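You operate a simulated robot arm through the tools that you are given. There is no shell and no other tool. Be economical: measure what you need, move in short steps, check, and stop when the job is done.

You are at the controls of a simulated robot arm. One attempt, no reset.

## Task
Rub the steel plate clean, then set both notched blocks on it.
Fine: all the chalk off; use the yellow rubbing block and put it back; one block at each end of the plate.

It is judged by the outcome, as a careful person would: the job done as asked, and still so three seconds after it is handed in. It fails if anything else is knocked over, pushed out of place, dropped, spilled or broken.

## Robot
A 6-joint arm with a two-finger parallel gripper, fixed in place. Base frame: the origin is at the foot of the arm, x ahead of it, y to its left, z up; the work surface is at about z = 860. Units: mm, rad, N and s.
With the tool pointing down near the work surface it reaches from about 260 to 680 mm from the base axis. Its first joint turns from -1.152 to 1.152 rad. Payload 2.9 kg.
Tool frame: the origin (TCP) lies between the finger pads and is the grasp point; the fingertips stand 30 mm ahead of it; z points along the fingers, y is the line along which they close. The gripper opens to 110 mm. The fingers are 20 mm wide and 10 mm thick; the gripper's body (48 by 112 mm) begins 55 mm behind the TCP.
Orientation is told as [roll, pitch, yaw] about the base's x, y, z axes, in that order, counted from this pose: with the fingers straight down and closing along the base's y, the tool's x points along the base's -x, its y along +y and its z along -z.

## Interface
- The arm moves only by the tool servo_tool. Its argument "motion" is a list of rows, each a list of 3 entries, a list of its own where there are three numbers: the opening, from 0 (shut) to 1 (fully open), then the shift along the tool's x, y, z in m, then the turn, a rotation vector about the tool's x, y, z in rad. In form: [[jaw, [x, y, z], [wx, wy, wz]], ...]. A call has 1 to 8 rows; each row shifts and turns the commanded pose from where the row before left it, along the tool's axes as they then stand. A row lasts 0.2 s, in which the tool goes at most 50 mm and 0.15 rad; a call with a longer step from one row to the next is refused whole, and so is a gripper value outside its range. A pose out of reach is approached as far as the arm can. The call stops where the force on the tool passes 40 N (or 10 N more than at its start, if that is more) or the arm is blocked; 0.2 s more then pass. Each finger travels about 108 mm/s and halts on what it meets, pressing with about 32 N; the grip force reading is that of the motor and also rises with nothing between the fingers. The clock runs only during rows and for 0.2 s after the last one: add rows that do not move to give the fingers time. The reply holds the time, the measured pose of the TCP, the force on the tool along the base axes, the opening and the grip force, in the units named above and with some noise.
- Cameras (640 x 400 px; columns grow to the right, rows downward): "scene" is fixed at [84.8, 440.6, 1381.1]; the picture's right is [-0.67, -0.75, 0.00], its down [-0.44, 0.39, -0.81] and it looks along [0.60, -0.54, -0.59] (base axes); focal length 287 px, centre (320, 200). "wrist" rides on the gripper at [72, 17, -103] in the tool frame; the picture's right is [-0.23, 0.97, 0.00], its down [-0.76, -0.18, -0.62] and it looks along [-0.61, -0.14, 0.78] (tool axes); focal length 222 px, centre (320, 200). There is no depth. A picture from a camera that has moved, and an enlarged one, comes with that camera's place and axes in the base frame and with its lens.
- grab_frame(camera): a new picture of that camera. It takes no simulated time.
- enlarge(camera, box): a new picture of the part [left, top, right, bottom] of that camera's present view, enlarged. It takes no simulated time.
- close_job(): hands the job in; it is judged then, once.

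Work in short steps. Places have to be worked out from the pictures, the camera data and where the tool is seen: move nearer, look again, correct. Check each grasp and each placing, and mend what went wrong. You have 120 turns and 84 pictures in all, those below and enlarged ones among them. Open the gripper and draw the arm clear of the work before you hand the job in, unless the task says otherwise; then end with one line.

The tools are called after ">>>" by a JSON object that holds its "method" and its "body". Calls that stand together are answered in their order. servo_tool: Moves the arm, as the interface text tells. Its arguments: {"type":"object","properties":{"motion":{"type":"array","items":{"type":"array"}}},"required":["motion"]} The other tools are called the same way: grab_frame (camera) takes a picture; enlarge (camera, box) takes an enlarged picture of a part of a camera's view; close_job () hands the job in.

At the start:

```text
time: 0.0
ee_pos: [459.7, 78.4, 1160.5]
tool_rot: [0.0, 0.0, 0.001]
ft_force: [-1.4, -0.1, -0.4]
gripper_width: 109.8
grip_force: 0.1
```

scene: 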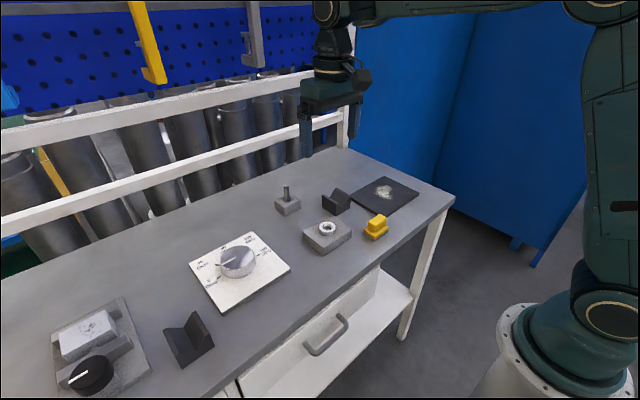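
wrist: 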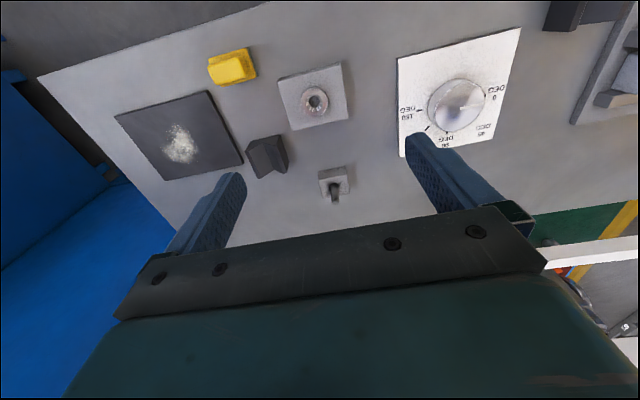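

I'll look closer at the plate area and the far notched block before moving.

>>> {"method": "enlarge", "body": {"camera": "scene", "box": [260, 160, 440, 272]}}

>>> {"method": "enlarge", "body": {"camera": "scene", "box": [40, 270, 240, 395]}}

>>> {"method": "enlarge", "body": {"camera": "wrist", "box": [100, 30, 360, 210]}}

```text
3.56 times, centred on (350, 216) of scene
camera zoom: at [84.8, 440.6, 1381.1], right [-0.67, -0.75, 0.0], down [-0.44, 0.39, -0.81], along [0.6, -0.54, -0.59], focal length 1022 px, centre (213, 143)
```

zoom: 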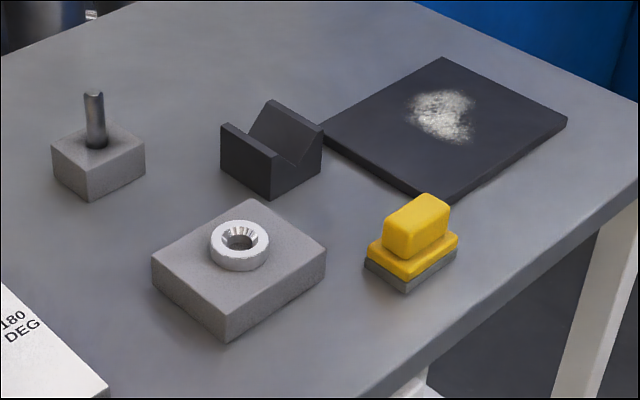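

```text
3.20 times, centred on (140, 332) of scene
camera zoom: at [84.8, 440.6, 1381.1], right [-0.67, -0.75, 0.0], down [-0.44, 0.39, -0.81], along [0.6, -0.54, -0.59], focal length 920 px, centre (896, -224)
```

zoom: 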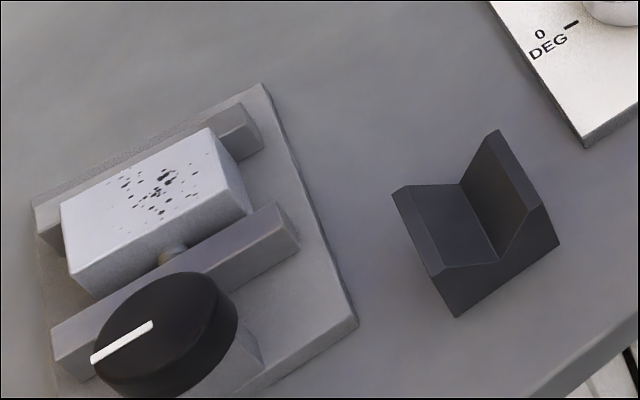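

```text
2.22 times, centred on (230, 120) of wrist
camera zoom: at [386.7, 96.0, 1265.8], right [0.23, 0.97, 0.0], down [0.76, -0.18, 0.62], along [0.61, -0.14, -0.78], focal length 494 px, centre (520, 378)
```

zoom: 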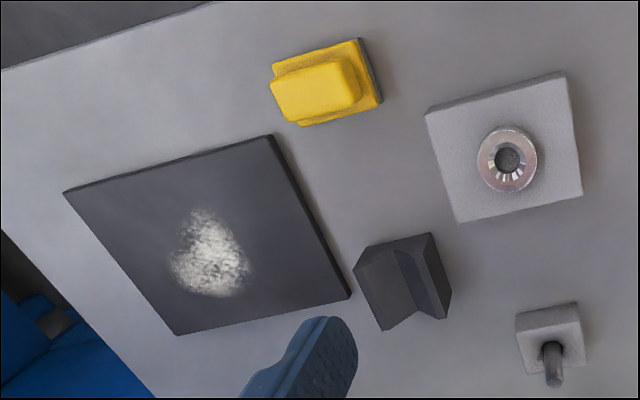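

The plate appears axis-aligned at about x 431–571, y −286…−103, with chalk near (505, −210). The yellow block is near (411, −45). I move above the yellow block for a closer look.

>>> {"method": "servo_tool", "body": {"motion": [[1, [0.008, -0.0205, 0.027], [0, 0, 0]], [1, [0.008, -0.0205, 0.027], [0, 0, 0]], [1, [0.008, -0.0205, 0.027], [0, 0, 0]], [1, [0.008, -0.0205, 0.027], [0, 0, 0]], [1, [0.008, -0.0205, 0.027], [0, 0, 0]], [1, [0.008, -0.0205, 0.027], [0, 0, 0]], [1, [0, 0, 0], [0, 0, 0]]]}}

>>> {"method": "grab_frame", "body": {"camera": "wrist"}}

```text
time: 1.6
ee_pos: [408.8, -44.6, 999.8]
tool_rot: [0.001, -0.001, 0.001]
ft_force: [0.0, -0.5, -0.4]
gripper_width: 110.2
grip_force: 0.1
```

```text
78 pictures are left
camera wrist: at [336.1, -28.3, 1103.4], right [0.23, 0.97, 0.0], down [0.76, -0.18, 0.62], along [0.61, -0.14, -0.78], focal length 222 px, centre (320, 200)
```

wrist: 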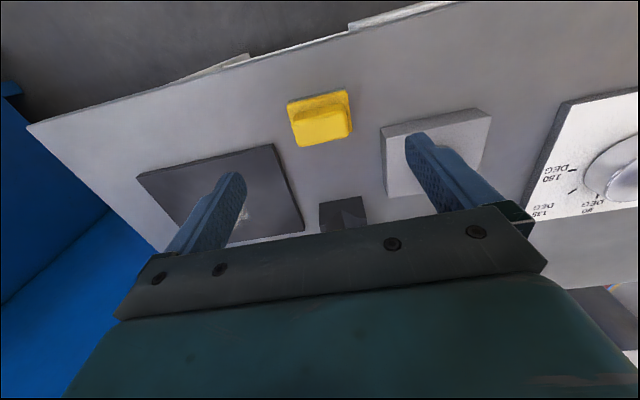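

I zoom in on the yellow block to get its dimensions.

>>> {"method": "enlarge", "body": {"camera": "wrist", "box": [265, 75, 375, 160]}}

>>> {"method": "enlarge", "body": {"camera": "scene", "box": [340, 195, 410, 255]}}

```text
4.71 times, centred on (320, 118) of wrist
camera zoom: at [336.1, -28.3, 1103.4], right [0.23, 0.97, 0.0], down [0.76, -0.18, 0.62], along [0.61, -0.14, -0.78], focal length 1045 px, centre (320, 588)
```

zoom: 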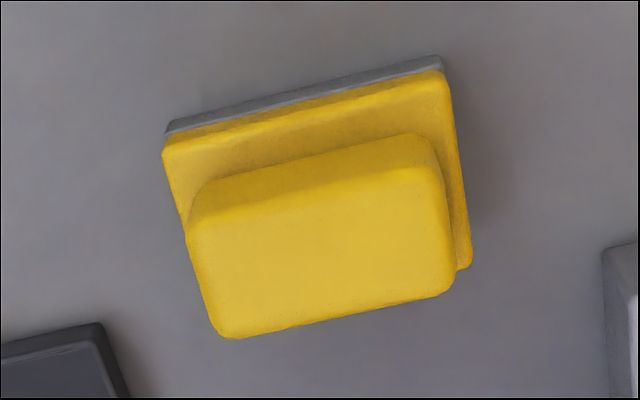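

```text
6.67 times, centred on (375, 225) of scene
camera zoom: at [84.8, 440.6, 1381.1], right [-0.67, -0.75, 0.0], down [-0.44, 0.39, -0.81], along [0.6, -0.54, -0.59], focal length 1916 px, centre (-47, 33)
```

zoom: 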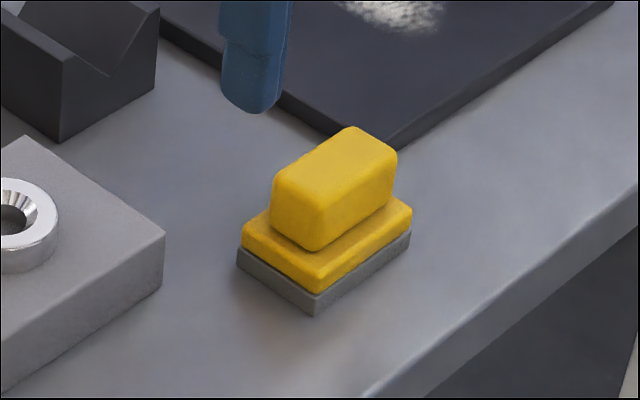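

Handle centre ≈ (410.5, −45), top ≈ 904, aligned with the base axes, flange ≈ 882. I descend with a 75 mm opening to TCP z ≈ 917.

>>> {"method": "servo_tool", "body": {"motion": [[0.7, [-0.0015, 0, 0.02], [0, 0, 0]], [0.7, [0, 0, 0.02], [0, 0, 0]], [0.7, [0, 0, 0.02], [0, 0, 0]], [0.7, [0, 0, 0.015], [0, 0, 0]], [0.7, [0, 0, 0.008], [0, 0, 0]]]}}

>>> {"method": "enlarge", "body": {"camera": "scene", "box": [340, 185, 420, 255]}}

```text
time: 2.8
ee_pos: [413.5, -46.1, 916.4]
tool_rot: [0.0, 0.0, 0.0]
ft_force: [0.2, 0.2, 0.2]
gripper_width: 76.9
grip_force: 0.1
```

```text
5.71 times, centred on (380, 220) of scene
camera zoom: at [84.8, 440.6, 1381.1], right [-0.67, -0.75, 0.0], down [-0.44, 0.39, -0.81], along [0.6, -0.54, -0.59], focal length 1642 px, centre (-23, 86)
```

zoom: 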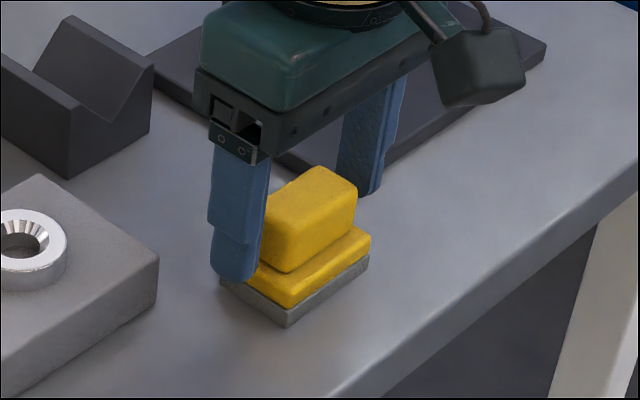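

The fingers straddle the handle just above the flange; I close and let them settle.

>>> {"method": "servo_tool", "body": {"motion": [[0.2, [0, 0, 0], [0, 0, 0]], [0.2, [0, 0, 0], [0, 0, 0]], [0.2, [0, 0, 0], [0, 0, 0]]]}}

>>> {"method": "enlarge", "body": {"camera": "scene", "box": [340, 185, 420, 255]}}

>>> {"method": "enlarge", "body": {"camera": "wrist", "box": [180, 60, 460, 235]}}

```text
time: 3.6
ee_pos: [413.0, -44.5, 917.2]
tool_rot: [0.0, -0.001, -0.001]
ft_force: [0.2, 0.0, -0.4]
gripper_width: 49.2
grip_force: 32.5
```

```text
5.71 times, centred on (380, 220) of scene
camera zoom: at [84.8, 440.6, 1381.1], right [-0.67, -0.75, 0.0], down [-0.44, 0.39, -0.81], along [0.6, -0.54, -0.59], focal length 1642 px, centre (-23, 86)
```

zoom: 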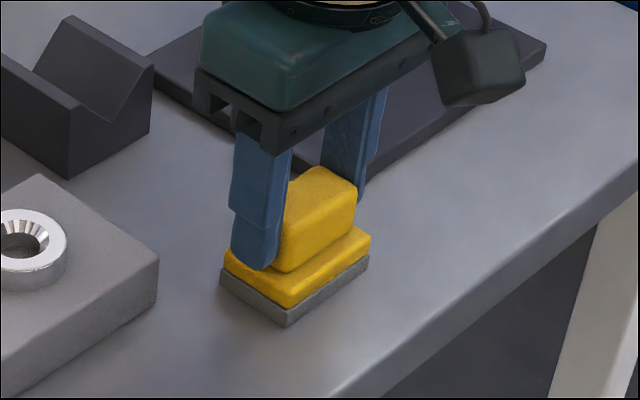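

```text
2.29 times, centred on (320, 148) of wrist
camera zoom: at [339.4, -27.8, 1020.8], right [0.23, 0.97, 0.0], down [0.76, -0.18, 0.62], along [0.61, -0.14, -0.78], focal length 508 px, centre (320, 320)
```

zoom: 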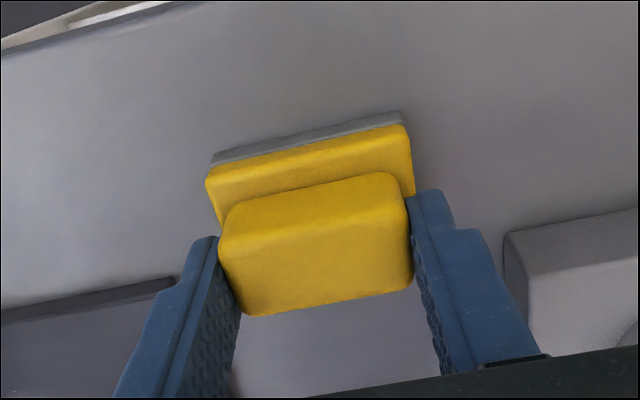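

Held at 49 mm. I lift 40 mm and carry it over the start of the chalk patch (x≈470, y≈−175).

>>> {"method": "servo_tool", "body": {"motion": [[0.2, [0, 0, -0.02], [0, 0, 0]], [0.2, [0, 0, -0.02], [0, 0, 0]], [0.2, [-0.015, -0.033, 0], [0, 0, 0]], [0.2, [-0.015, -0.033, 0], [0, 0, 0]], [0.2, [-0.015, -0.033, 0], [0, 0, 0]], [0.2, [-0.015, -0.033, 0], [0, 0, 0]], [0.2, [0, 0, 0], [0, 0, 0]]]}}

>>> {"method": "grab_frame", "body": {"camera": "scene"}}

>>> {"method": "grab_frame", "body": {"camera": "wrist"}}

```text
time: 5.2
ee_pos: [472.9, -176.2, 955.3]
tool_rot: [0.0, 0.0, -0.001]
ft_force: [0.6, 0.5, -1.5]
gripper_width: 49.4
grip_force: 32.0
```

```text
72 pictures are left
```

scene: 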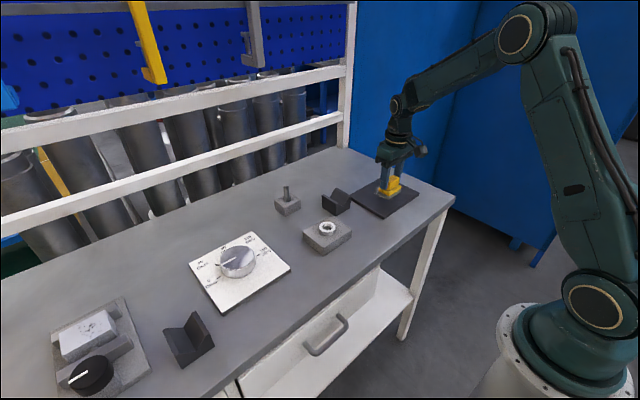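

```text
71 pictures are left
camera wrist: at [400.8, -159.8, 1059.7], right [0.23, 0.97, 0.0], down [0.76, -0.18, 0.62], along [0.61, -0.14, -0.78], focal length 222 px, centre (320, 200)
```

wrist: 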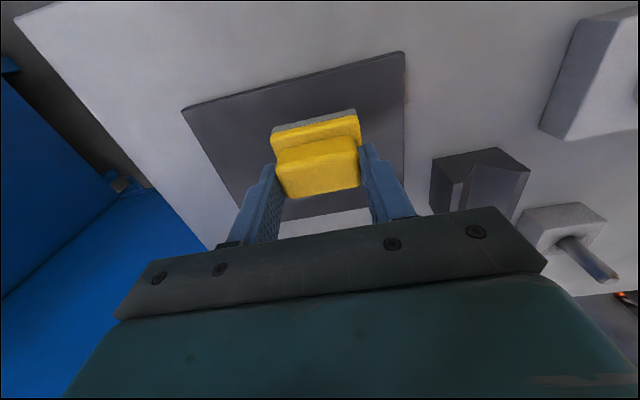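

Over the plate as intended. I lower it gently, expecting contact at about TCP z 924.

>>> {"method": "servo_tool", "body": {"motion": [[0.2, [0, 0, 0.02], [0, 0, 0]], [0.2, [0, 0, 0.006], [0, 0, 0]], [0.2, [0, 0, 0.003], [0, 0, 0]], [0.2, [0, 0, 0], [0, 0, 0]]]}}

```text
time: 6.2
ee_pos: [474.8, -175.1, 927.9]
tool_rot: [0.001, -0.002, 0.0]
ft_force: [-6.0, 0.7, 19.2]
gripper_width: 49.0
grip_force: 31.6
```

Contact at z ≈ 927 with 19 N; I ease off a little to about half of that and start with one short stroke.

>>> {"method": "servo_tool", "body": {"motion": [[0.2, [0, 0, -0.001], [0, 0, 0]], [0.2, [0, -0.01, 0], [0, 0, 0]], [0.2, [0, -0.01, 0], [0, 0, 0]]]}}

>>> {"method": "enlarge", "body": {"camera": "scene", "box": [310, 150, 460, 244]}}

```text
time: 7.0
ee_pos: [474.1, -195.5, 929.1]
tool_rot: [0.002, 0.001, 0.0]
ft_force: [0.4, 0.0, -0.4]
gripper_width: 49.3
grip_force: 32.2
```

```text
4.26 times, centred on (385, 197) of scene
camera zoom: at [84.8, 440.6, 1381.1], right [-0.67, -0.75, 0.0], down [-0.44, 0.39, -0.81], along [0.6, -0.54, -0.59], focal length 1223 px, centre (43, 213)
```

zoom: 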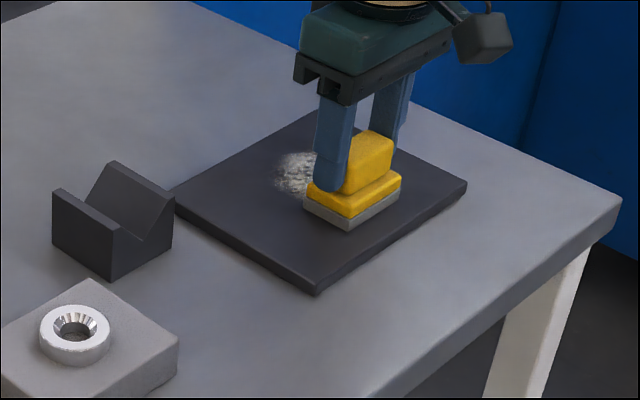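

One millimetre makes the difference, so the contact is stiff. I press down half a millimetre and stroke along −y.

>>> {"method": "servo_tool", "body": {"motion": [[0.2, [0, 0, 0.0006], [0, 0, 0]], [0.2, [0, 0.015, 0], [0, 0, 0]], [0.2, [0, 0, 0], [0, 0, 0]]]}}

```text
time: 7.8
ee_pos: [473.7, -180.8, 928.3]
tool_rot: [-0.001, 0.0, 0.0]
ft_force: [-0.2, 0.4, -1.0]
gripper_width: 49.2
grip_force: 31.6
```

>>> {"method": "servo_tool", "body": {"motion": [[0.2, [0, 0, 0.0006], [0, 0, 0]], [0.2, [0, 0.01, 0], [0, 0, 0]], [0.2, [0, 0, 0], [0, 0, 0]]]}}

```text
time: 8.6
ee_pos: [474.9, -171.4, 929.2]
tool_rot: [-0.003, -0.003, -0.002]
ft_force: [0.6, -6.9, 13.3]
gripper_width: 49.4
grip_force: 32.1
```

Now 13 N of pressing force: good for rubbing. I sweep along −y to about −252 and back at x≈474.

>>> {"method": "servo_tool", "body": {"motion": [[0.2, [0, -0.02, 0], [0, 0, 0]], [0.2, [0, -0.02, 0], [0, 0, 0]], [0.2, [0, -0.02, 0], [0, 0, 0]], [0.2, [0, -0.02, 0], [0, 0, 0]], [0.2, [0, 0, 0], [0, 0, 0]]]}}

>>> {"method": "enlarge", "body": {"camera": "scene", "box": [310, 150, 460, 244]}}

```text
time: 9.8
ee_pos: [473.4, -251.7, 928.8]
tool_rot: [0.0, 0.001, 0.0]
ft_force: [-0.2, 7.4, 19.9]
gripper_width: 49.4
grip_force: 32.2
```

```text
4.26 times, centred on (385, 197) of scene
camera zoom: at [84.5, 440.9, 1381.0], right [-0.67, -0.75, 0.0], down [-0.44, 0.39, -0.81], along [0.6, -0.54, -0.59], focal length 1223 px, centre (43, 213)
```

zoom: 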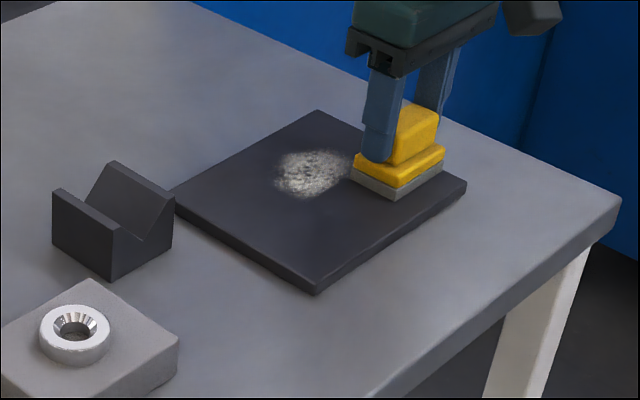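

The near part of the chalk came off and the plate hasn't shifted. Next lane: +18 mm in x, sweeping back.

>>> {"method": "servo_tool", "body": {"motion": [[0.2, [-0.018, 0, 0], [0, 0, 0]], [0.2, [0, 0.022, 0], [0, 0, 0]], [0.2, [0, 0.022, 0], [0, 0, 0]], [0.2, [0, 0.022, 0], [0, 0, 0]], [0.2, [0, 0.022, 0], [0, 0, 0]], [0.2, [0, 0, 0], [0, 0, 0]]]}}

>>> {"method": "servo_tool", "body": {"motion": [[0.2, [-0.018, 0, 0], [0, 0, 0]], [0.2, [0, -0.022, 0], [0, 0, 0]], [0.2, [0, -0.022, 0], [0, 0, 0]], [0.2, [0, -0.022, 0], [0, 0, 0]], [0.2, [0, -0.022, 0], [0, 0, 0]], [0.2, [0, 0, 0], [0, 0, 0]]]}}

>>> {"method": "enlarge", "body": {"camera": "scene", "box": [310, 150, 460, 244]}}

```text
time: 11.2
ee_pos: [491.1, -164.1, 927.4]
tool_rot: [-0.001, -0.004, -0.001]
ft_force: [1.2, -8.8, 23.3]
gripper_width: 49.0
grip_force: 31.8
```

```text
time: 12.6
ee_pos: [507.9, -250.4, 927.1]
tool_rot: [0.0, 0.001, 0.0]
ft_force: [-0.4, 3.3, 6.6]
gripper_width: 49.1
grip_force: 32.5
```

```text
4.26 times, centred on (385, 197) of scene
camera zoom: at [84.7, 440.7, 1381.0], right [-0.67, -0.75, 0.0], down [-0.44, 0.39, -0.81], along [0.6, -0.54, -0.59], focal length 1223 px, centre (43, 213)
```

zoom: 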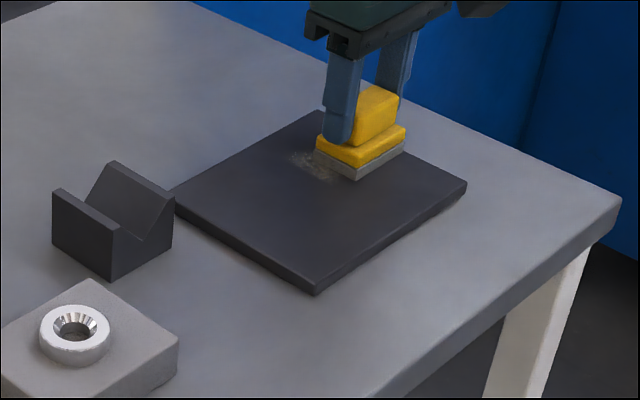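

Most is gone, only the far strip is left. Force faded to 7 N, so I add 0.3 mm and do lanes at x≈526 and x≈543.

>>> {"method": "servo_tool", "body": {"motion": [[0.2, [-0.018, 0, 0.0003], [0, 0, 0]], [0.2, [0, 0.022, 0], [0, 0, 0]], [0.2, [0, 0.022, 0], [0, 0, 0]], [0.2, [0, 0.022, 0], [0, 0, 0]], [0.2, [0, 0.022, 0], [0, 0, 0]], [0.2, [0, 0, 0], [0, 0, 0]]]}}

>>> {"method": "servo_tool", "body": {"motion": [[0.2, [-0.017, 0, 0], [0, 0, 0]], [0.2, [0, -0.022, 0], [0, 0, 0]], [0.2, [0, -0.022, 0], [0, 0, 0]], [0.2, [0, -0.022, 0], [0, 0, 0]], [0.2, [0, -0.022, 0], [0, 0, 0]], [0.2, [0, 0, 0], [0, 0, 0]]]}}

>>> {"method": "enlarge", "body": {"camera": "scene", "box": [310, 150, 460, 244]}}

```text
time: 14.0
ee_pos: [527.5, -163.5, 927.1]
tool_rot: [0.0, 0.0, -0.001]
ft_force: [0.2, -1.9, 4.6]
gripper_width: 49.4
grip_force: 31.2
```

```text
time: 15.4
ee_pos: [543.7, -250.9, 927.5]
tool_rot: [0.001, 0.002, 0.001]
ft_force: [0.6, 4.4, 7.7]
gripper_width: 49.3
grip_force: 31.9
```

```text
4.26 times, centred on (385, 197) of scene
camera zoom: at [84.7, 440.7, 1381.0], right [-0.67, -0.75, 0.0], down [-0.44, 0.39, -0.81], along [0.6, -0.54, -0.59], focal length 1223 px, centre (43, 213)
```

zoom: 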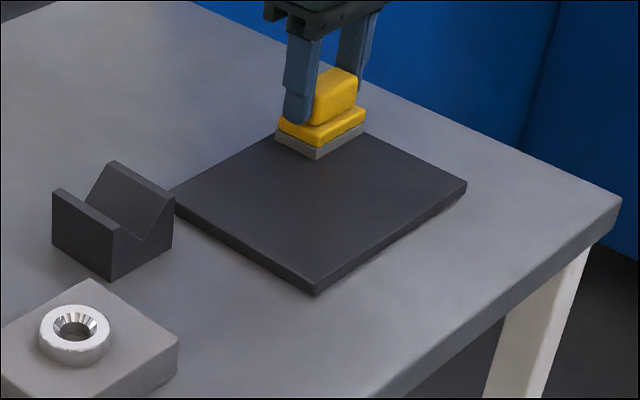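

It looks clean from here, but I make a second pass over the patch with slightly more pressure to catch any residue.

>>> {"method": "servo_tool", "body": {"motion": [[0.2, [0.004, 0, 0.0004], [0, 0, 0]], [0.2, [0, 0.022, 0], [0, 0, 0]], [0.2, [0, 0.022, 0], [0, 0, 0]], [0.2, [0, 0.022, 0], [0, 0, 0]], [0.2, [0, 0.022, 0], [0, 0, 0]], [0.2, [0.018, 0, 0], [0, 0, 0]]]}}

>>> {"method": "servo_tool", "body": {"motion": [[0.2, [0, -0.022, 0], [0, 0, 0]], [0.2, [0, -0.022, 0], [0, 0, 0]], [0.2, [0, -0.022, 0], [0, 0, 0]], [0.2, [0, -0.022, 0], [0, 0, 0]], [0.2, [0.018, 0, 0], [0, 0, 0]]]}}

>>> {"method": "servo_tool", "body": {"motion": [[0.2, [0, 0.022, 0], [0, 0, 0]], [0.2, [0, 0.022, 0], [0, 0, 0]], [0.2, [0, 0.022, 0], [0, 0, 0]], [0.2, [0, 0.022, 0], [0, 0, 0]], [0.2, [0.018, 0, 0], [0, 0, 0]]]}}

>>> {"method": "servo_tool", "body": {"motion": [[0.2, [0, -0.022, 0], [0, 0, 0]], [0.2, [0, -0.022, 0], [0, 0, 0]], [0.2, [0, -0.022, 0], [0, 0, 0]], [0.2, [0, -0.022, 0], [0, 0, 0]], [0.2, [0.014, 0, 0], [0, 0, 0]]]}}

```text
time: 16.8
ee_pos: [522.8, -161.8, 926.3]
tool_rot: [0.002, 0.001, 0.001]
ft_force: [1.0, 0.2, 1.8]
gripper_width: 49.4
grip_force: 31.9
```

```text
time: 18.0
ee_pos: [503.8, -250.3, 927.3]
tool_rot: [0.0, -0.001, -0.001]
ft_force: [0.1, -0.3, -0.3]
gripper_width: 49.3
grip_force: 32.6
```

```text
time: 19.2
ee_pos: [486.1, -163.3, 927.8]
tool_rot: [0.0, -0.001, -0.001]
ft_force: [0.7, 0.7, -2.1]
gripper_width: 49.4
grip_force: 31.7
```

```text
time: 20.4
ee_pos: [471.9, -249.9, 927.6]
tool_rot: [-0.001, -0.001, 0.0]
ft_force: [-0.3, -0.1, -0.9]
gripper_width: 49.2
grip_force: 31.9
```

The force went to ~0 on this second pass (block slid slightly in the grip). I lift and inspect the plate.

>>> {"method": "servo_tool", "body": {"motion": [[0.2, [0, 0, -0.02], [0, 0, 0]], [0.2, [0.02, 0.04, -0.02], [0, 0, 0]], [0.2, [0.02, 0.04, 0], [0, 0, 0]], [0.2, [0.02, 0.04, 0], [0, 0, 0]], [0.2, [0.01, 0.04, 0], [0, 0, 0]], [0.2, [0, 0, 0], [0, 0, 0]]]}}

>>> {"method": "enlarge", "body": {"camera": "scene", "box": [340, 165, 430, 225]}}

>>> {"method": "grab_frame", "body": {"camera": "wrist"}}

```text
time: 21.8
ee_pos: [401.5, -91.4, 966.2]
tool_rot: [0.0, 0.001, 0.0]
ft_force: [-0.3, 0.1, -0.5]
gripper_width: 49.3
grip_force: 31.9
```

```text
6.67 times, centred on (385, 195) of scene
camera zoom: at [84.8, 440.6, 1381.1], right [-0.67, -0.75, 0.0], down [-0.44, 0.39, -0.81], along [0.6, -0.54, -0.59], focal length 1916 px, centre (-113, 233)
```

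zoom: 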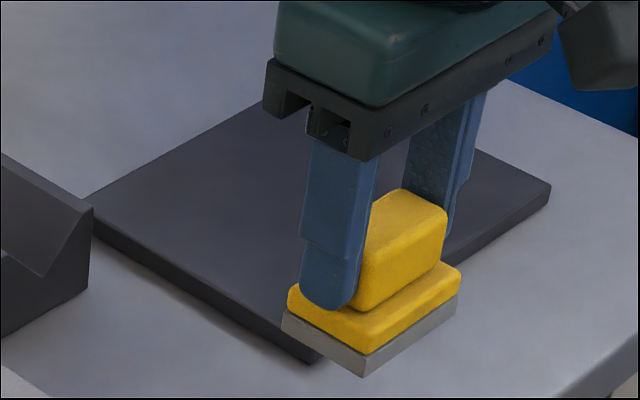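

```text
65 pictures are left
camera wrist: at [328.0, -74.5, 1069.3], right [0.23, 0.97, 0.0], down [0.76, -0.18, 0.62], along [0.61, -0.14, -0.78], focal length 222 px, centre (320, 200)
```

wrist: 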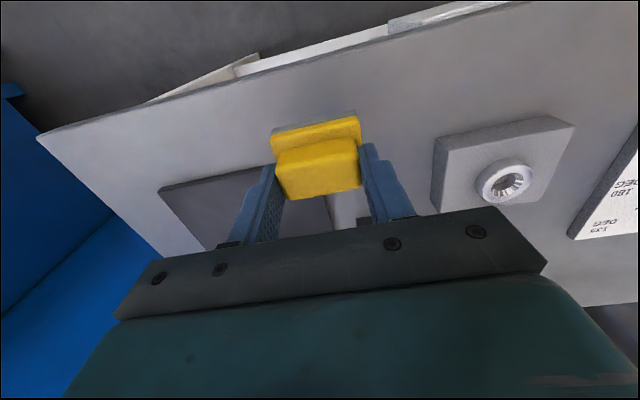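

I hold the block off to the left and higher so that both cameras have a clear view of the plate.

>>> {"method": "servo_tool", "body": {"motion": [[0.2, [0, 0.03, -0.03], [0, 0, 0]], [0.2, [0, 0.035, -0.03], [0, 0, 0]], [0.2, [0, 0.035, -0.03], [0, 0, 0]], [0.2, [0, 0.035, -0.03], [0, 0, 0]], [0.2, [0, 0, 0], [0, 0, 0]]]}}

>>> {"method": "enlarge", "body": {"camera": "scene", "box": [340, 165, 430, 225]}}

>>> {"method": "grab_frame", "body": {"camera": "wrist"}}

```text
time: 23.0
ee_pos: [403.6, 44.6, 1088.0]
tool_rot: [0.0, 0.001, 0.0]
ft_force: [-0.7, 0.5, -1.5]
gripper_width: 49.3
grip_force: 32.4
```

```text
6.67 times, centred on (385, 195) of scene
camera zoom: at [84.8, 440.6, 1381.1], right [-0.67, -0.75, 0.0], down [-0.44, 0.39, -0.81], along [0.6, -0.54, -0.59], focal length 1916 px, centre (-113, 233)
```

zoom: 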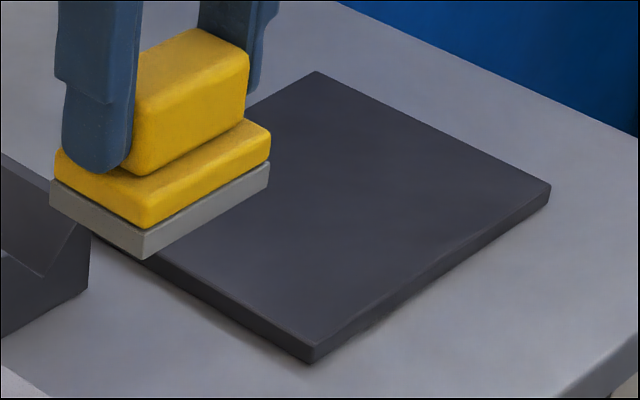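

```text
63 pictures are left
camera wrist: at [329.9, 61.5, 1192.1], right [0.23, 0.97, 0.0], down [0.76, -0.18, 0.62], along [0.61, -0.14, -0.78], focal length 222 px, centre (320, 200)
```

wrist: 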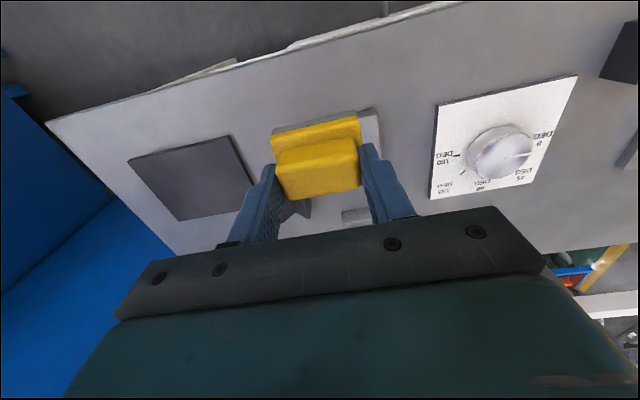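

>>> {"method": "enlarge", "body": {"camera": "wrist", "box": [120, 130, 260, 225]}}

```text
4.21 times, centred on (190, 178) of wrist
camera zoom: at [329.9, 61.5, 1192.1], right [0.23, 0.97, 0.0], down [0.76, -0.18, 0.62], along [0.61, -0.14, -0.78], focal length 935 px, centre (867, 295)
```

zoom: 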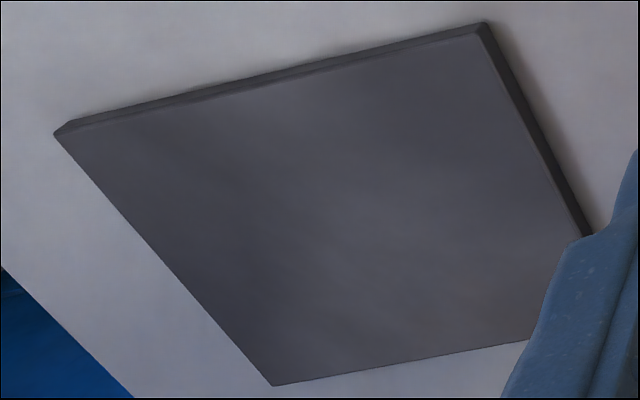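

The plate looks clean. To be sure no faint haze remains, I make one more firm pass with the block re-seated; first I return above the plate.

>>> {"method": "servo_tool", "body": {"motion": [[0.2, [-0.0122, -0.042, 0.015], [0, 0, 0]], [0.2, [-0.0122, -0.042, 0.015], [0, 0, 0]], [0.2, [-0.0122, -0.042, 0.015], [0, 0, 0]], [0.2, [-0.0122, -0.042, 0.015], [0, 0, 0]], [0.2, [-0.0122, -0.042, 0.015], [0, 0, 0]], [0.2, [0, 0, 0.035], [0, 0, 0]], [0.2, [0, 0, 0.035], [0, 0, 0]], [0.2, [0, 0, 0.006], [0, 0, 0]]]}}

>>> {"method": "servo_tool", "body": {"motion": [[0.2, [0, 0, 0.003], [0, 0, 0]], [0.2, [0, 0, 0.002], [0, 0, 0]], [0.2, [0, 0, 0.001], [0, 0, 0]], [0.2, [0, 0, 0], [0, 0, 0]]]}}

```text
time: 24.8
ee_pos: [464.2, -165.8, 933.4]
tool_rot: [0.001, 0.001, 0.0]
ft_force: [0.8, 0.4, -1.4]
gripper_width: 49.3
grip_force: 31.9
```

```text
time: 25.8
ee_pos: [463.0, -165.8, 929.2]
tool_rot: [0.0, 0.0, 0.001]
ft_force: [0.0, 0.4, -0.3]
gripper_width: 49.3
grip_force: 32.2
```

No contact yet; I step down by 1 mm until it presses.

>>> {"method": "servo_tool", "body": {"motion": [[0.2, [0, 0, 0.001], [0, 0, 0]], [0.2, [0, 0, 0], [0, 0, 0]]]}}

>>> {"method": "servo_tool", "body": {"motion": [[0.2, [0, 0, 0.001], [0, 0, 0]], [0.2, [0, 0, 0], [0, 0, 0]]]}}

```text
time: 26.4
ee_pos: [462.8, -165.9, 929.3]
tool_rot: [-0.001, 0.001, -0.002]
ft_force: [-0.3, 0.0, -1.1]
gripper_width: 49.4
grip_force: 31.8
```

```text
time: 27.0
ee_pos: [463.5, -165.6, 929.4]
tool_rot: [0.001, 0.0, 0.0]
ft_force: [-0.3, 0.9, -2.1]
gripper_width: 49.2
grip_force: 32.0
```

>>> {"method": "servo_tool", "body": {"motion": [[0.2, [0, 0, 0.001], [0, 0, 0]], [0.2, [0, 0, 0], [0, 0, 0]]]}}

```text
time: 27.6
ee_pos: [463.6, -164.6, 926.9]
tool_rot: [0.0, 0.0, 0.0]
ft_force: [-1.3, -0.2, 2.6]
gripper_width: 48.9
grip_force: 31.9
```

Light contact (≈3 N). I add 0.6 mm and sweep the first lane.

>>> {"method": "servo_tool", "body": {"motion": [[0.2, [0, 0, 0.0006], [0, 0, 0]], [0.2, [0, -0.022, 0], [0, 0, 0]], [0.2, [0, -0.022, 0], [0, 0, 0]], [0.2, [0, -0.022, 0], [0, 0, 0]], [0.2, [0, -0.021, 0], [0, 0, 0]], [0.2, [0, 0, 0], [0, 0, 0]]]}}

>>> {"method": "servo_tool", "body": {"motion": [[0.2, [-0.02, 0, 0.0002], [0, 0, 0]], [0.2, [0, 0.022, 0], [0, 0, 0]], [0.2, [0, 0.022, 0], [0, 0, 0]], [0.2, [0, 0.022, 0], [0, 0, 0]], [0.2, [0, 0.021, 0], [0, 0, 0]], [0.2, [0, 0, 0], [0, 0, 0]]]}}

```text
time: 29.0
ee_pos: [464.4, -252.5, 927.3]
tool_rot: [0.001, 0.001, 0.0]
ft_force: [-0.2, 4.2, 10.9]
gripper_width: 49.4
grip_force: 32.0
```

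```text
time: 30.4
ee_pos: [483.1, -166.8, 926.7]
tool_rot: [-0.002, -0.004, 0.001]
ft_force: [1.0, -6.1, 19.4]
gripper_width: 49.1
grip_force: 32.1
```

Good pressure. I continue with lanes at x≈503, 523 and 543.

>>> {"method": "servo_tool", "body": {"motion": [[0.2, [-0.02, 0, 0], [0, 0, 0]], [0.2, [0, -0.022, 0], [0, 0, 0]], [0.2, [0, -0.022, 0], [0, 0, 0]], [0.2, [0, -0.022, 0], [0, 0, 0]], [0.2, [0, -0.021, 0], [0, 0, 0]], [0.2, [0, 0, 0], [0, 0, 0]]]}}

>>> {"method": "servo_tool", "body": {"motion": [[0.2, [-0.02, 0, 0.0004], [0, 0, 0]], [0.2, [0, 0.022, 0], [0, 0, 0]], [0.2, [0, 0.022, 0], [0, 0, 0]], [0.2, [0, 0.022, 0], [0, 0, 0]], [0.2, [0, 0.021, 0], [0, 0, 0]], [0.2, [0, 0, 0], [0, 0, 0]]]}}

>>> {"method": "servo_tool", "body": {"motion": [[0.2, [-0.019, 0, 0.0003], [0, 0, 0]], [0.2, [0, -0.022, 0], [0, 0, 0]], [0.2, [0, -0.022, 0], [0, 0, 0]], [0.2, [0, -0.022, 0], [0, 0, 0]], [0.2, [0, -0.021, 0], [0, 0, 0]], [0.2, [0, 0, 0], [0, 0, 0]]]}}

```text
time: 31.8
ee_pos: [503.5, -253.6, 926.5]
tool_rot: [0.001, -0.001, -0.001]
ft_force: [0.6, 5.5, 13.7]
gripper_width: 49.1
grip_force: 31.6
```

```text
time: 33.2
ee_pos: [523.7, -166.3, 927.7]
tool_rot: [-0.003, -0.002, -0.002]
ft_force: [1.0, -9.6, 24.5]
gripper_width: 49.1
grip_force: 31.9
```

```text
time: 34.6
ee_pos: [542.1, -251.9, 927.6]
tool_rot: [-0.002, -0.002, 0.0]
ft_force: [0.4, 7.6, 23.4]
gripper_width: 49.5
grip_force: 32.1
```

Firm pass finished. I lift and carry the rubbing block back over its home spot (grasp-time reading 413.2, −45).

>>> {"method": "servo_tool", "body": {"motion": [[0.2, [0, 0, -0.025], [0, 0, 0]], [0.2, [0, 0, -0.025], [0, 0, 0]], [0.2, [0.0215, 0.0345, 0], [0, 0, 0]], [0.2, [0.0215, 0.0345, 0], [0, 0, 0]], [0.2, [0.0215, 0.0345, 0], [0, 0, 0]], [0.2, [0.0215, 0.0345, 0], [0, 0, 0]], [0.2, [0.0215, 0.0345, 0], [0, 0, 0]], [0.2, [0.0215, 0.0345, 0], [0, 0, 0]]]}}

>>> {"method": "servo_tool", "body": {"motion": [[0.2, [0, 0, 0.01], [0, 0, 0]], [0.2, [0, 0, 0.01], [0, 0, 0]]]}}

>>> {"method": "enlarge", "body": {"camera": "scene", "box": [340, 185, 420, 255]}}

```text
time: 36.4
ee_pos: [410.0, -42.5, 972.9]
tool_rot: [0.001, -0.001, 0.001]
ft_force: [0.2, -0.2, -1.0]
gripper_width: 49.3
grip_force: 31.7
```

```text
time: 37.0
ee_pos: [411.6, -43.2, 954.8]
tool_rot: [-0.001, 0.0, 0.0]
ft_force: [0.0, 0.2, -0.4]
gripper_width: 49.3
grip_force: 31.7
```

```text
5.71 times, centred on (380, 220) of scene
camera zoom: at [84.8, 440.6, 1381.1], right [-0.67, -0.75, 0.0], down [-0.44, 0.39, -0.81], along [0.6, -0.54, -0.59], focal length 1642 px, centre (-23, 86)
```

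zoom: 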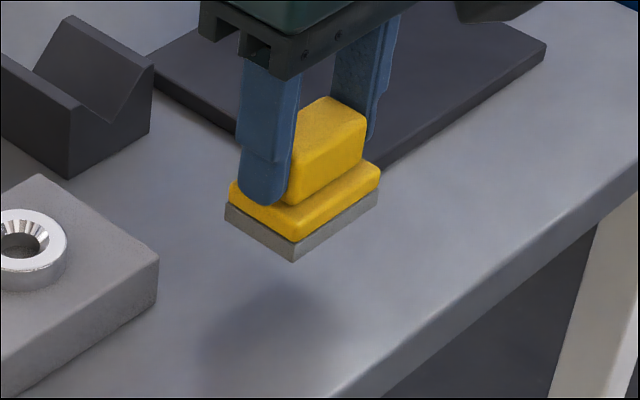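

I lower it toward the table with a small −1.5 mm y correction.

>>> {"method": "servo_tool", "body": {"motion": [[0.2, [-0.001, -0.0015, 0.012], [0, 0, 0]], [0.2, [0, 0, 0.012], [0, 0, 0]], [0.2, [0, 0, 0.009], [0, 0, 0]], [0.2, [0, 0, 0.002], [0, 0, 0]], [0.2, [0, 0, 0], [0, 0, 0]]]}}

>>> {"method": "enlarge", "body": {"camera": "scene", "box": [340, 185, 420, 255]}}

```text
time: 38.2
ee_pos: [413.7, -48.3, 920.3]
tool_rot: [-0.001, -0.001, 0.001]
ft_force: [-0.4, -0.5, -1.0]
gripper_width: 49.3
grip_force: 32.0
```

```text
5.71 times, centred on (380, 220) of scene
camera zoom: at [84.8, 440.6, 1381.1], right [-0.67, -0.75, 0.0], down [-0.44, 0.39, -0.81], along [0.6, -0.54, -0.59], focal length 1642 px, centre (-23, 86)
```

zoom: 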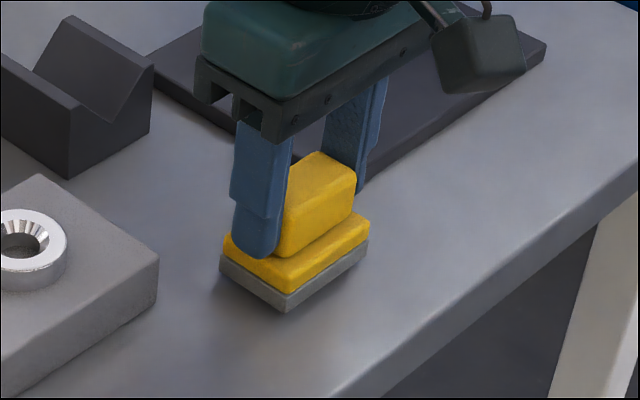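

The block's corner is straight above its original picture position, about 7 mm still to go. I step down.

>>> {"method": "servo_tool", "body": {"motion": [[0.2, [0, 0, 0.003], [0, 0, 0]], [0.2, [0, 0, 0.001], [0, 0, 0]], [0.2, [0, 0, 0], [0, 0, 0]]]}}

>>> {"method": "servo_tool", "body": {"motion": [[0.2, [0, 0, 0.001], [0, 0, 0]], [0.2, [0, 0, 0], [0, 0, 0]]]}}

>>> {"method": "enlarge", "body": {"camera": "scene", "box": [340, 185, 420, 255]}}

```text
time: 39.0
ee_pos: [414.0, -47.8, 915.3]
tool_rot: [-0.001, 0.0, -0.001]
ft_force: [-0.1, -0.3, -1.6]
gripper_width: 49.4
grip_force: 32.1
```

```text
time: 39.6
ee_pos: [415.3, -47.3, 914.9]
tool_rot: [0.0, 0.001, 0.0]
ft_force: [-0.5, 0.1, -1.0]
gripper_width: 49.1
grip_force: 32.2
```

```text
5.71 times, centred on (380, 220) of scene
camera zoom: at [84.8, 440.6, 1381.1], right [-0.67, -0.75, 0.0], down [-0.44, 0.39, -0.81], along [0.6, -0.54, -0.59], focal length 1642 px, centre (-23, 86)
```

zoom: 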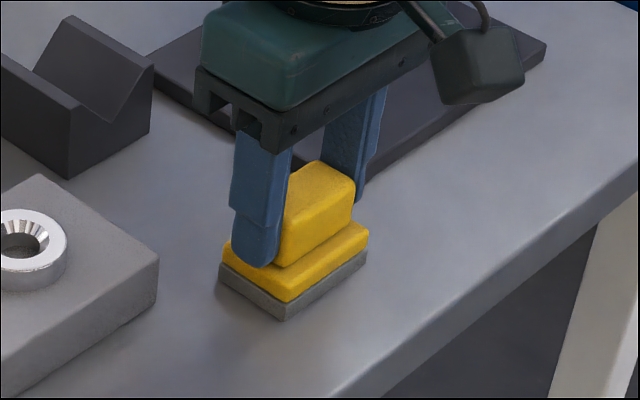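

About 3 mm to go; stepping down until contact.

>>> {"method": "servo_tool", "body": {"motion": [[0.2, [0, 0, 0.0015], [0, 0, 0]], [0.2, [0, 0, 0.001], [0, 0, 0]], [0.2, [0, 0, 0], [0, 0, 0]]]}}

>>> {"method": "servo_tool", "body": {"motion": [[0.2, [0, 0, 0.0007], [0, 0, 0]], [0.2, [0, 0, 0], [0, 0, 0]]]}}

```text
time: 40.3
ee_pos: [413.7, -47.7, 915.8]
tool_rot: [0.0, -0.003, -0.001]
ft_force: [-1.6, -0.4, 4.9]
gripper_width: 49.4
grip_force: 32.5
stopped in row 3: the force on the tool passed its limit (the readings are from after the stop); the commanded pose is now the measured one
```

```text
time: 40.9
ee_pos: [416.2, -46.8, 914.6]
tool_rot: [-0.001, -0.002, 0.0]
ft_force: [-6.2, 1.0, 22.1]
gripper_width: 49.3
grip_force: 31.9
```

The block is on the table. I ease off and open the fingers to 75 mm, then rise.

>>> {"method": "servo_tool", "body": {"motion": [[0.2, [0, 0, -0.0007], [0, 0, 0]], [0.7, [0, 0, 0], [0, 0, 0]], [0.7, [0, 0, 0], [0, 0, 0]], [0.7, [0, 0, -0.01], [0, 0, 0]], [0.7, [0, 0, -0.03], [0, 0, 0]], [0.7, [0, 0, -0.04], [0, 0, 0]], [0.7, [0, 0, -0.04], [0, 0, 0]]]}}

>>> {"method": "grab_frame", "body": {"camera": "scene"}}

>>> {"method": "enlarge", "body": {"camera": "scene", "box": [260, 160, 440, 272]}}

```text
time: 42.5
ee_pos: [414.4, -50.0, 1034.5]
tool_rot: [-0.001, -0.002, 0.001]
ft_force: [-0.6, 1.2, 0.2]
gripper_width: 77.2
grip_force: 0.1
```

```text
58 pictures are left
```

scene: 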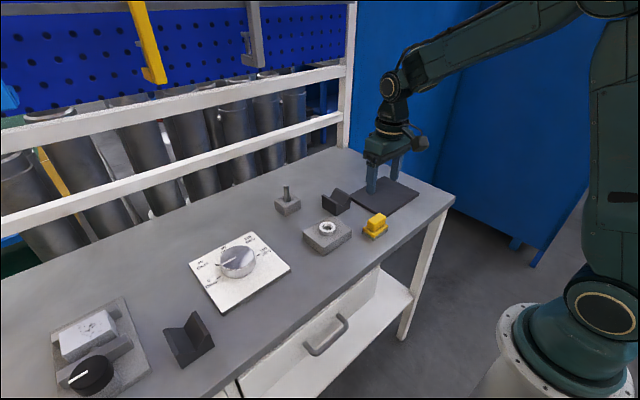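

```text
3.56 times, centred on (350, 216) of scene
camera zoom: at [84.8, 440.6, 1381.1], right [-0.67, -0.75, 0.0], down [-0.44, 0.39, -0.81], along [0.6, -0.54, -0.59], focal length 1022 px, centre (213, 143)
```

zoom: 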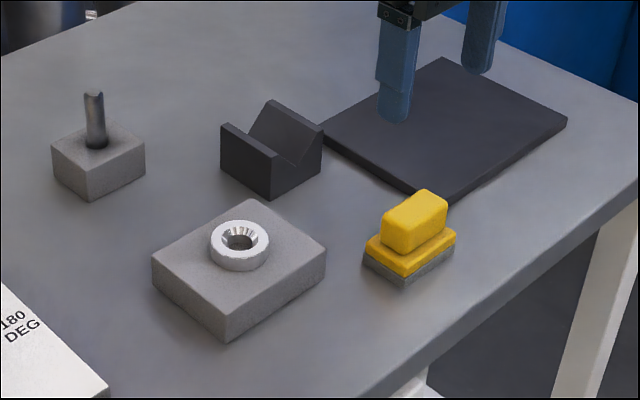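

Plate clean, rubbing block back within ~2 mm. Now notched block 1: I estimate its centre at about (555, −48), rotated ≈ +0.08 rad, groove along x. I move above it and look.

>>> {"method": "servo_tool", "body": {"motion": [[0.8, [-0.035, 0, 0], [0, 0, 0]], [0.8, [-0.035, 0, 0], [0, 0, 0]], [0.8, [-0.035, 0, 0.01], [0, 0, 0]], [0.8, [-0.035, 0, 0.01], [0, 0, 0]], [0.8, [0, 0, 0], [0, 0, 0]]]}}

>>> {"method": "grab_frame", "body": {"camera": "wrist"}}

>>> {"method": "enlarge", "body": {"camera": "wrist", "box": [240, 80, 400, 180]}}

```text
time: 43.7
ee_pos: [555.0, -47.8, 1016.6]
tool_rot: [-0.001, -0.002, -0.001]
ft_force: [-1.1, 0.3, 0.7]
gripper_width: 88.3
grip_force: 0.1
```

```text
56 pictures are left
camera wrist: at [481.3, -31.1, 1120.0], right [0.23, 0.97, 0.0], down [0.76, -0.18, 0.62], along [0.61, -0.14, -0.78], focal length 222 px, centre (320, 200)
```

wrist: 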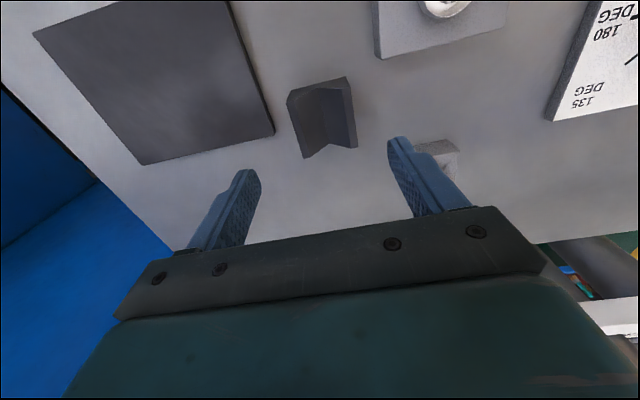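

```text
4.00 times, centred on (320, 130) of wrist
camera zoom: at [481.3, -31.1, 1120.0], right [0.23, 0.97, 0.0], down [0.76, -0.18, 0.62], along [0.61, -0.14, -0.78], focal length 888 px, centre (320, 480)
```

zoom: 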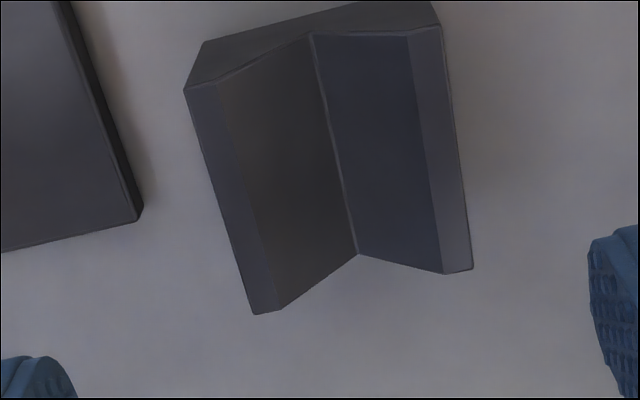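

Seen from above, block 1 is axis-aligned: x 531–590, y −74…−15, top ≈ 905 (60×60×45). I centre on (560.5, −44.5) and descend partway.

>>> {"method": "servo_tool", "body": {"motion": [[0.8, [-0.0055, 0.0033, 0.03], [0, 0, 0]], [0.8, [0, 0, 0.03], [0, 0, 0]], [0.8, [0, 0, 0.015], [0, 0, 0]], [0.8, [0, 0, 0], [0, 0, 0]]]}}

>>> {"method": "grab_frame", "body": {"camera": "wrist"}}

>>> {"method": "enlarge", "body": {"camera": "scene", "box": [300, 145, 400, 215]}}

```text
time: 44.7
ee_pos: [560.3, -43.6, 940.6]
tool_rot: [0.001, -0.002, -0.001]
ft_force: [0.0, -0.2, -1.2]
gripper_width: 88.2
grip_force: 0.1
```

```text
54 pictures are left
camera wrist: at [486.9, -26.8, 1043.7], right [0.23, 0.97, 0.0], down [0.76, -0.18, 0.62], along [0.61, -0.14, -0.78], focal length 222 px, centre (320, 200)
```

wrist: 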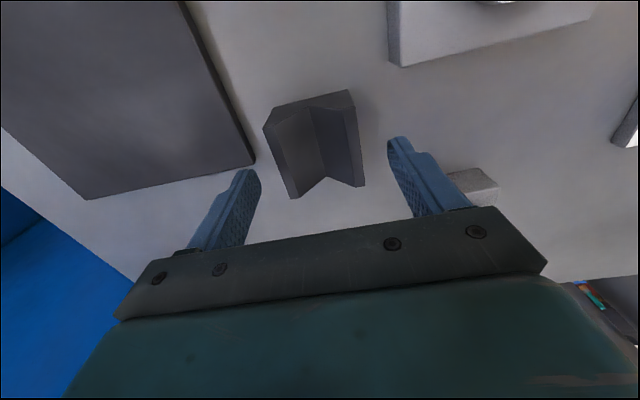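

```text
5.71 times, centred on (350, 180) of scene
camera zoom: at [84.8, 440.6, 1381.1], right [-0.67, -0.75, 0.0], down [-0.44, 0.39, -0.81], along [0.6, -0.54, -0.59], focal length 1642 px, centre (149, 314)
```

zoom: 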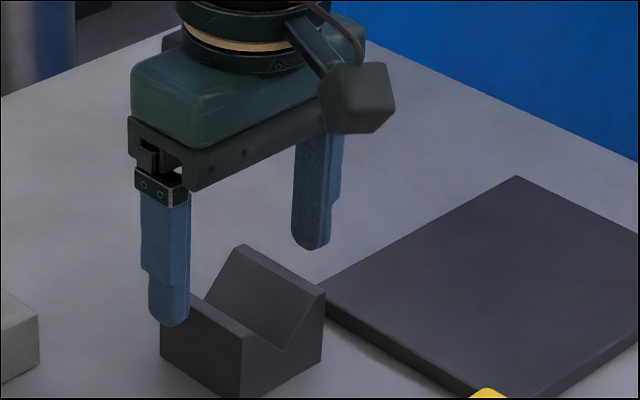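

The block is between the fingers. Descending to TCP z ≈ 898 and closing.

>>> {"method": "servo_tool", "body": {"motion": [[0.8, [0, 0, 0.02], [0, 0, 0]], [0.8, [0, 0, 0.015], [0, 0, 0]], [0.8, [0, 0, 0.007], [0, 0, 0]], [0.8, [0, 0, 0], [0, 0, 0]], [0.35, [0, 0, 0], [0, 0, 0]], [0.35, [0, 0, 0], [0, 0, 0]], [0.35, [0, 0, 0], [0, 0, 0]]]}}

>>> {"method": "enlarge", "body": {"camera": "scene", "box": [300, 145, 400, 215]}}

>>> {"method": "grab_frame", "body": {"camera": "wrist"}}

```text
time: 46.3
ee_pos: [559.7, -44.2, 896.5]
tool_rot: [0.0, -0.001, 0.0]
ft_force: [0.1, -2.9, 0.3]
gripper_width: 59.5
grip_force: 31.9
```

```text
5.71 times, centred on (350, 180) of scene
camera zoom: at [84.9, 440.5, 1381.1], right [-0.67, -0.75, 0.0], down [-0.44, 0.39, -0.81], along [0.6, -0.54, -0.59], focal length 1642 px, centre (149, 314)
```

zoom: 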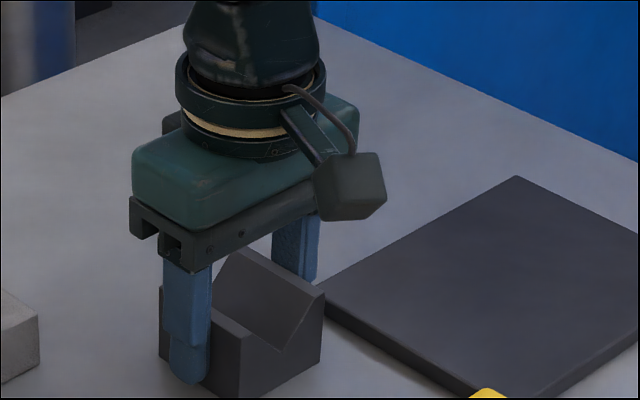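

```text
51 pictures are left
camera wrist: at [486.9, -27.2, 1000.3], right [0.23, 0.97, 0.0], down [0.76, -0.18, 0.62], along [0.61, -0.14, -0.78], focal length 222 px, centre (320, 200)
```

wrist: 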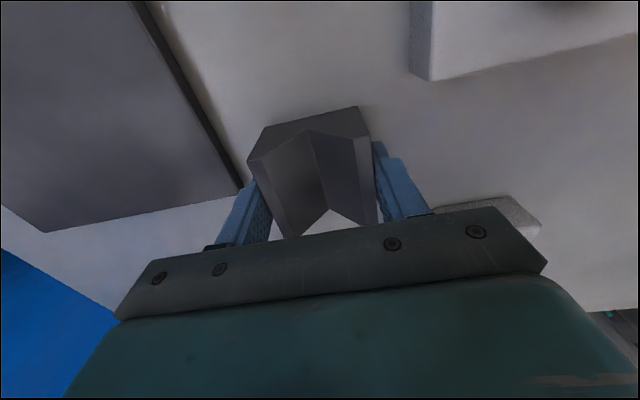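

Firm grip at 59.5 mm. I lift 45 mm and carry it over the far (−y) end of the plate, target (500, −245).

>>> {"method": "servo_tool", "body": {"motion": [[0.35, [0, 0, -0.02], [0, 0, 0]], [0.35, [0, 0, -0.025], [0, 0, 0]], [0.35, [0.01, -0.0335, 0], [0, 0, 0]], [0.35, [0.01, -0.0335, 0], [0, 0, 0]], [0.35, [0.01, -0.0335, 0], [0, 0, 0]], [0.35, [0.01, -0.0335, 0], [0, 0, 0]], [0.35, [0.01, -0.0335, 0], [0, 0, 0]], [0.35, [0.01, -0.0335, 0], [0, 0, 0]]]}}

>>> {"method": "enlarge", "body": {"camera": "scene", "box": [310, 130, 460, 224]}}

>>> {"method": "grab_frame", "body": {"camera": "wrist"}}

```text
time: 48.1
ee_pos: [499.7, -244.1, 941.6]
tool_rot: [0.0, -0.002, 0.001]
ft_force: [0.1, 0.3, -8.4]
gripper_width: 60.2
grip_force: 31.8
```

```text
4.26 times, centred on (385, 177) of scene
camera zoom: at [85.0, 440.6, 1381.1], right [-0.67, -0.75, 0.0], down [-0.44, 0.39, -0.81], along [0.6, -0.54, -0.59], focal length 1223 px, centre (43, 298)
```

zoom: 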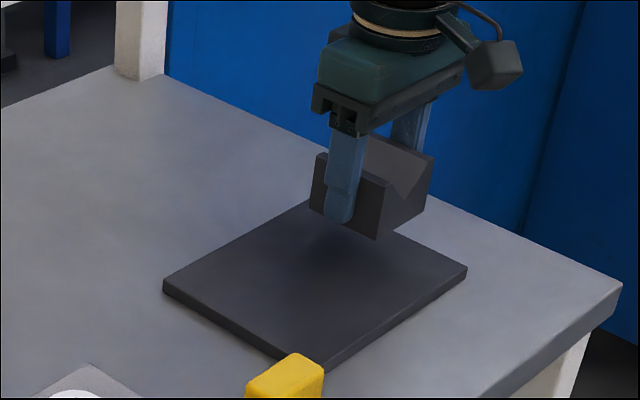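

```text
49 pictures are left
camera wrist: at [425.5, -227.2, 1045.7], right [0.23, 0.97, 0.0], down [0.76, -0.18, 0.62], along [0.61, -0.14, -0.78], focal length 222 px, centre (320, 200)
```

wrist: 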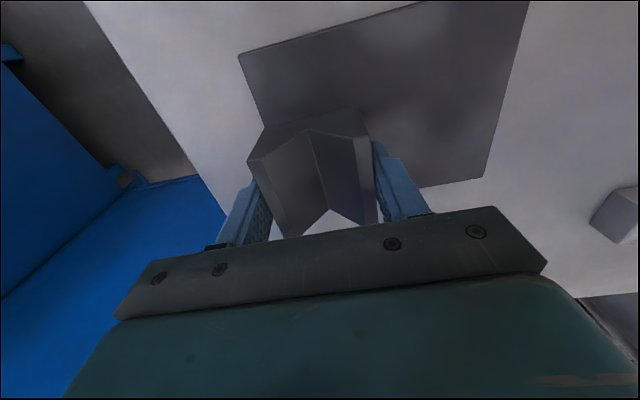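

Plate corners check out at (429, −282) and (571, −103). There's slight mottling on the plate, so I zoom in on it before lowering.

>>> {"method": "enlarge", "body": {"camera": "wrist", "box": [340, 0, 530, 120]}}

```text
3.33 times, centred on (435, 60) of wrist
camera zoom: at [425.5, -227.2, 1045.7], right [0.23, 0.97, 0.0], down [0.76, -0.18, 0.62], along [0.61, -0.14, -0.78], focal length 740 px, centre (-63, 667)
```

zoom: 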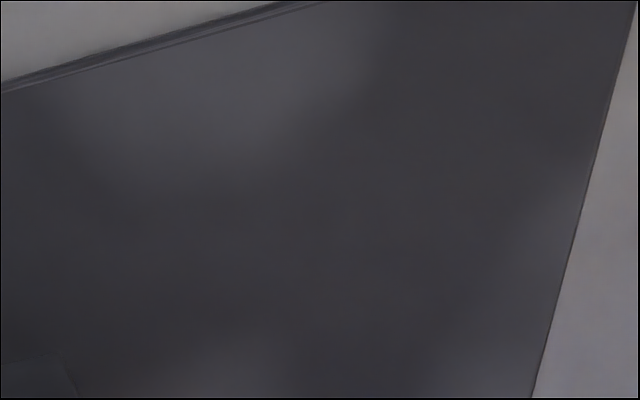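

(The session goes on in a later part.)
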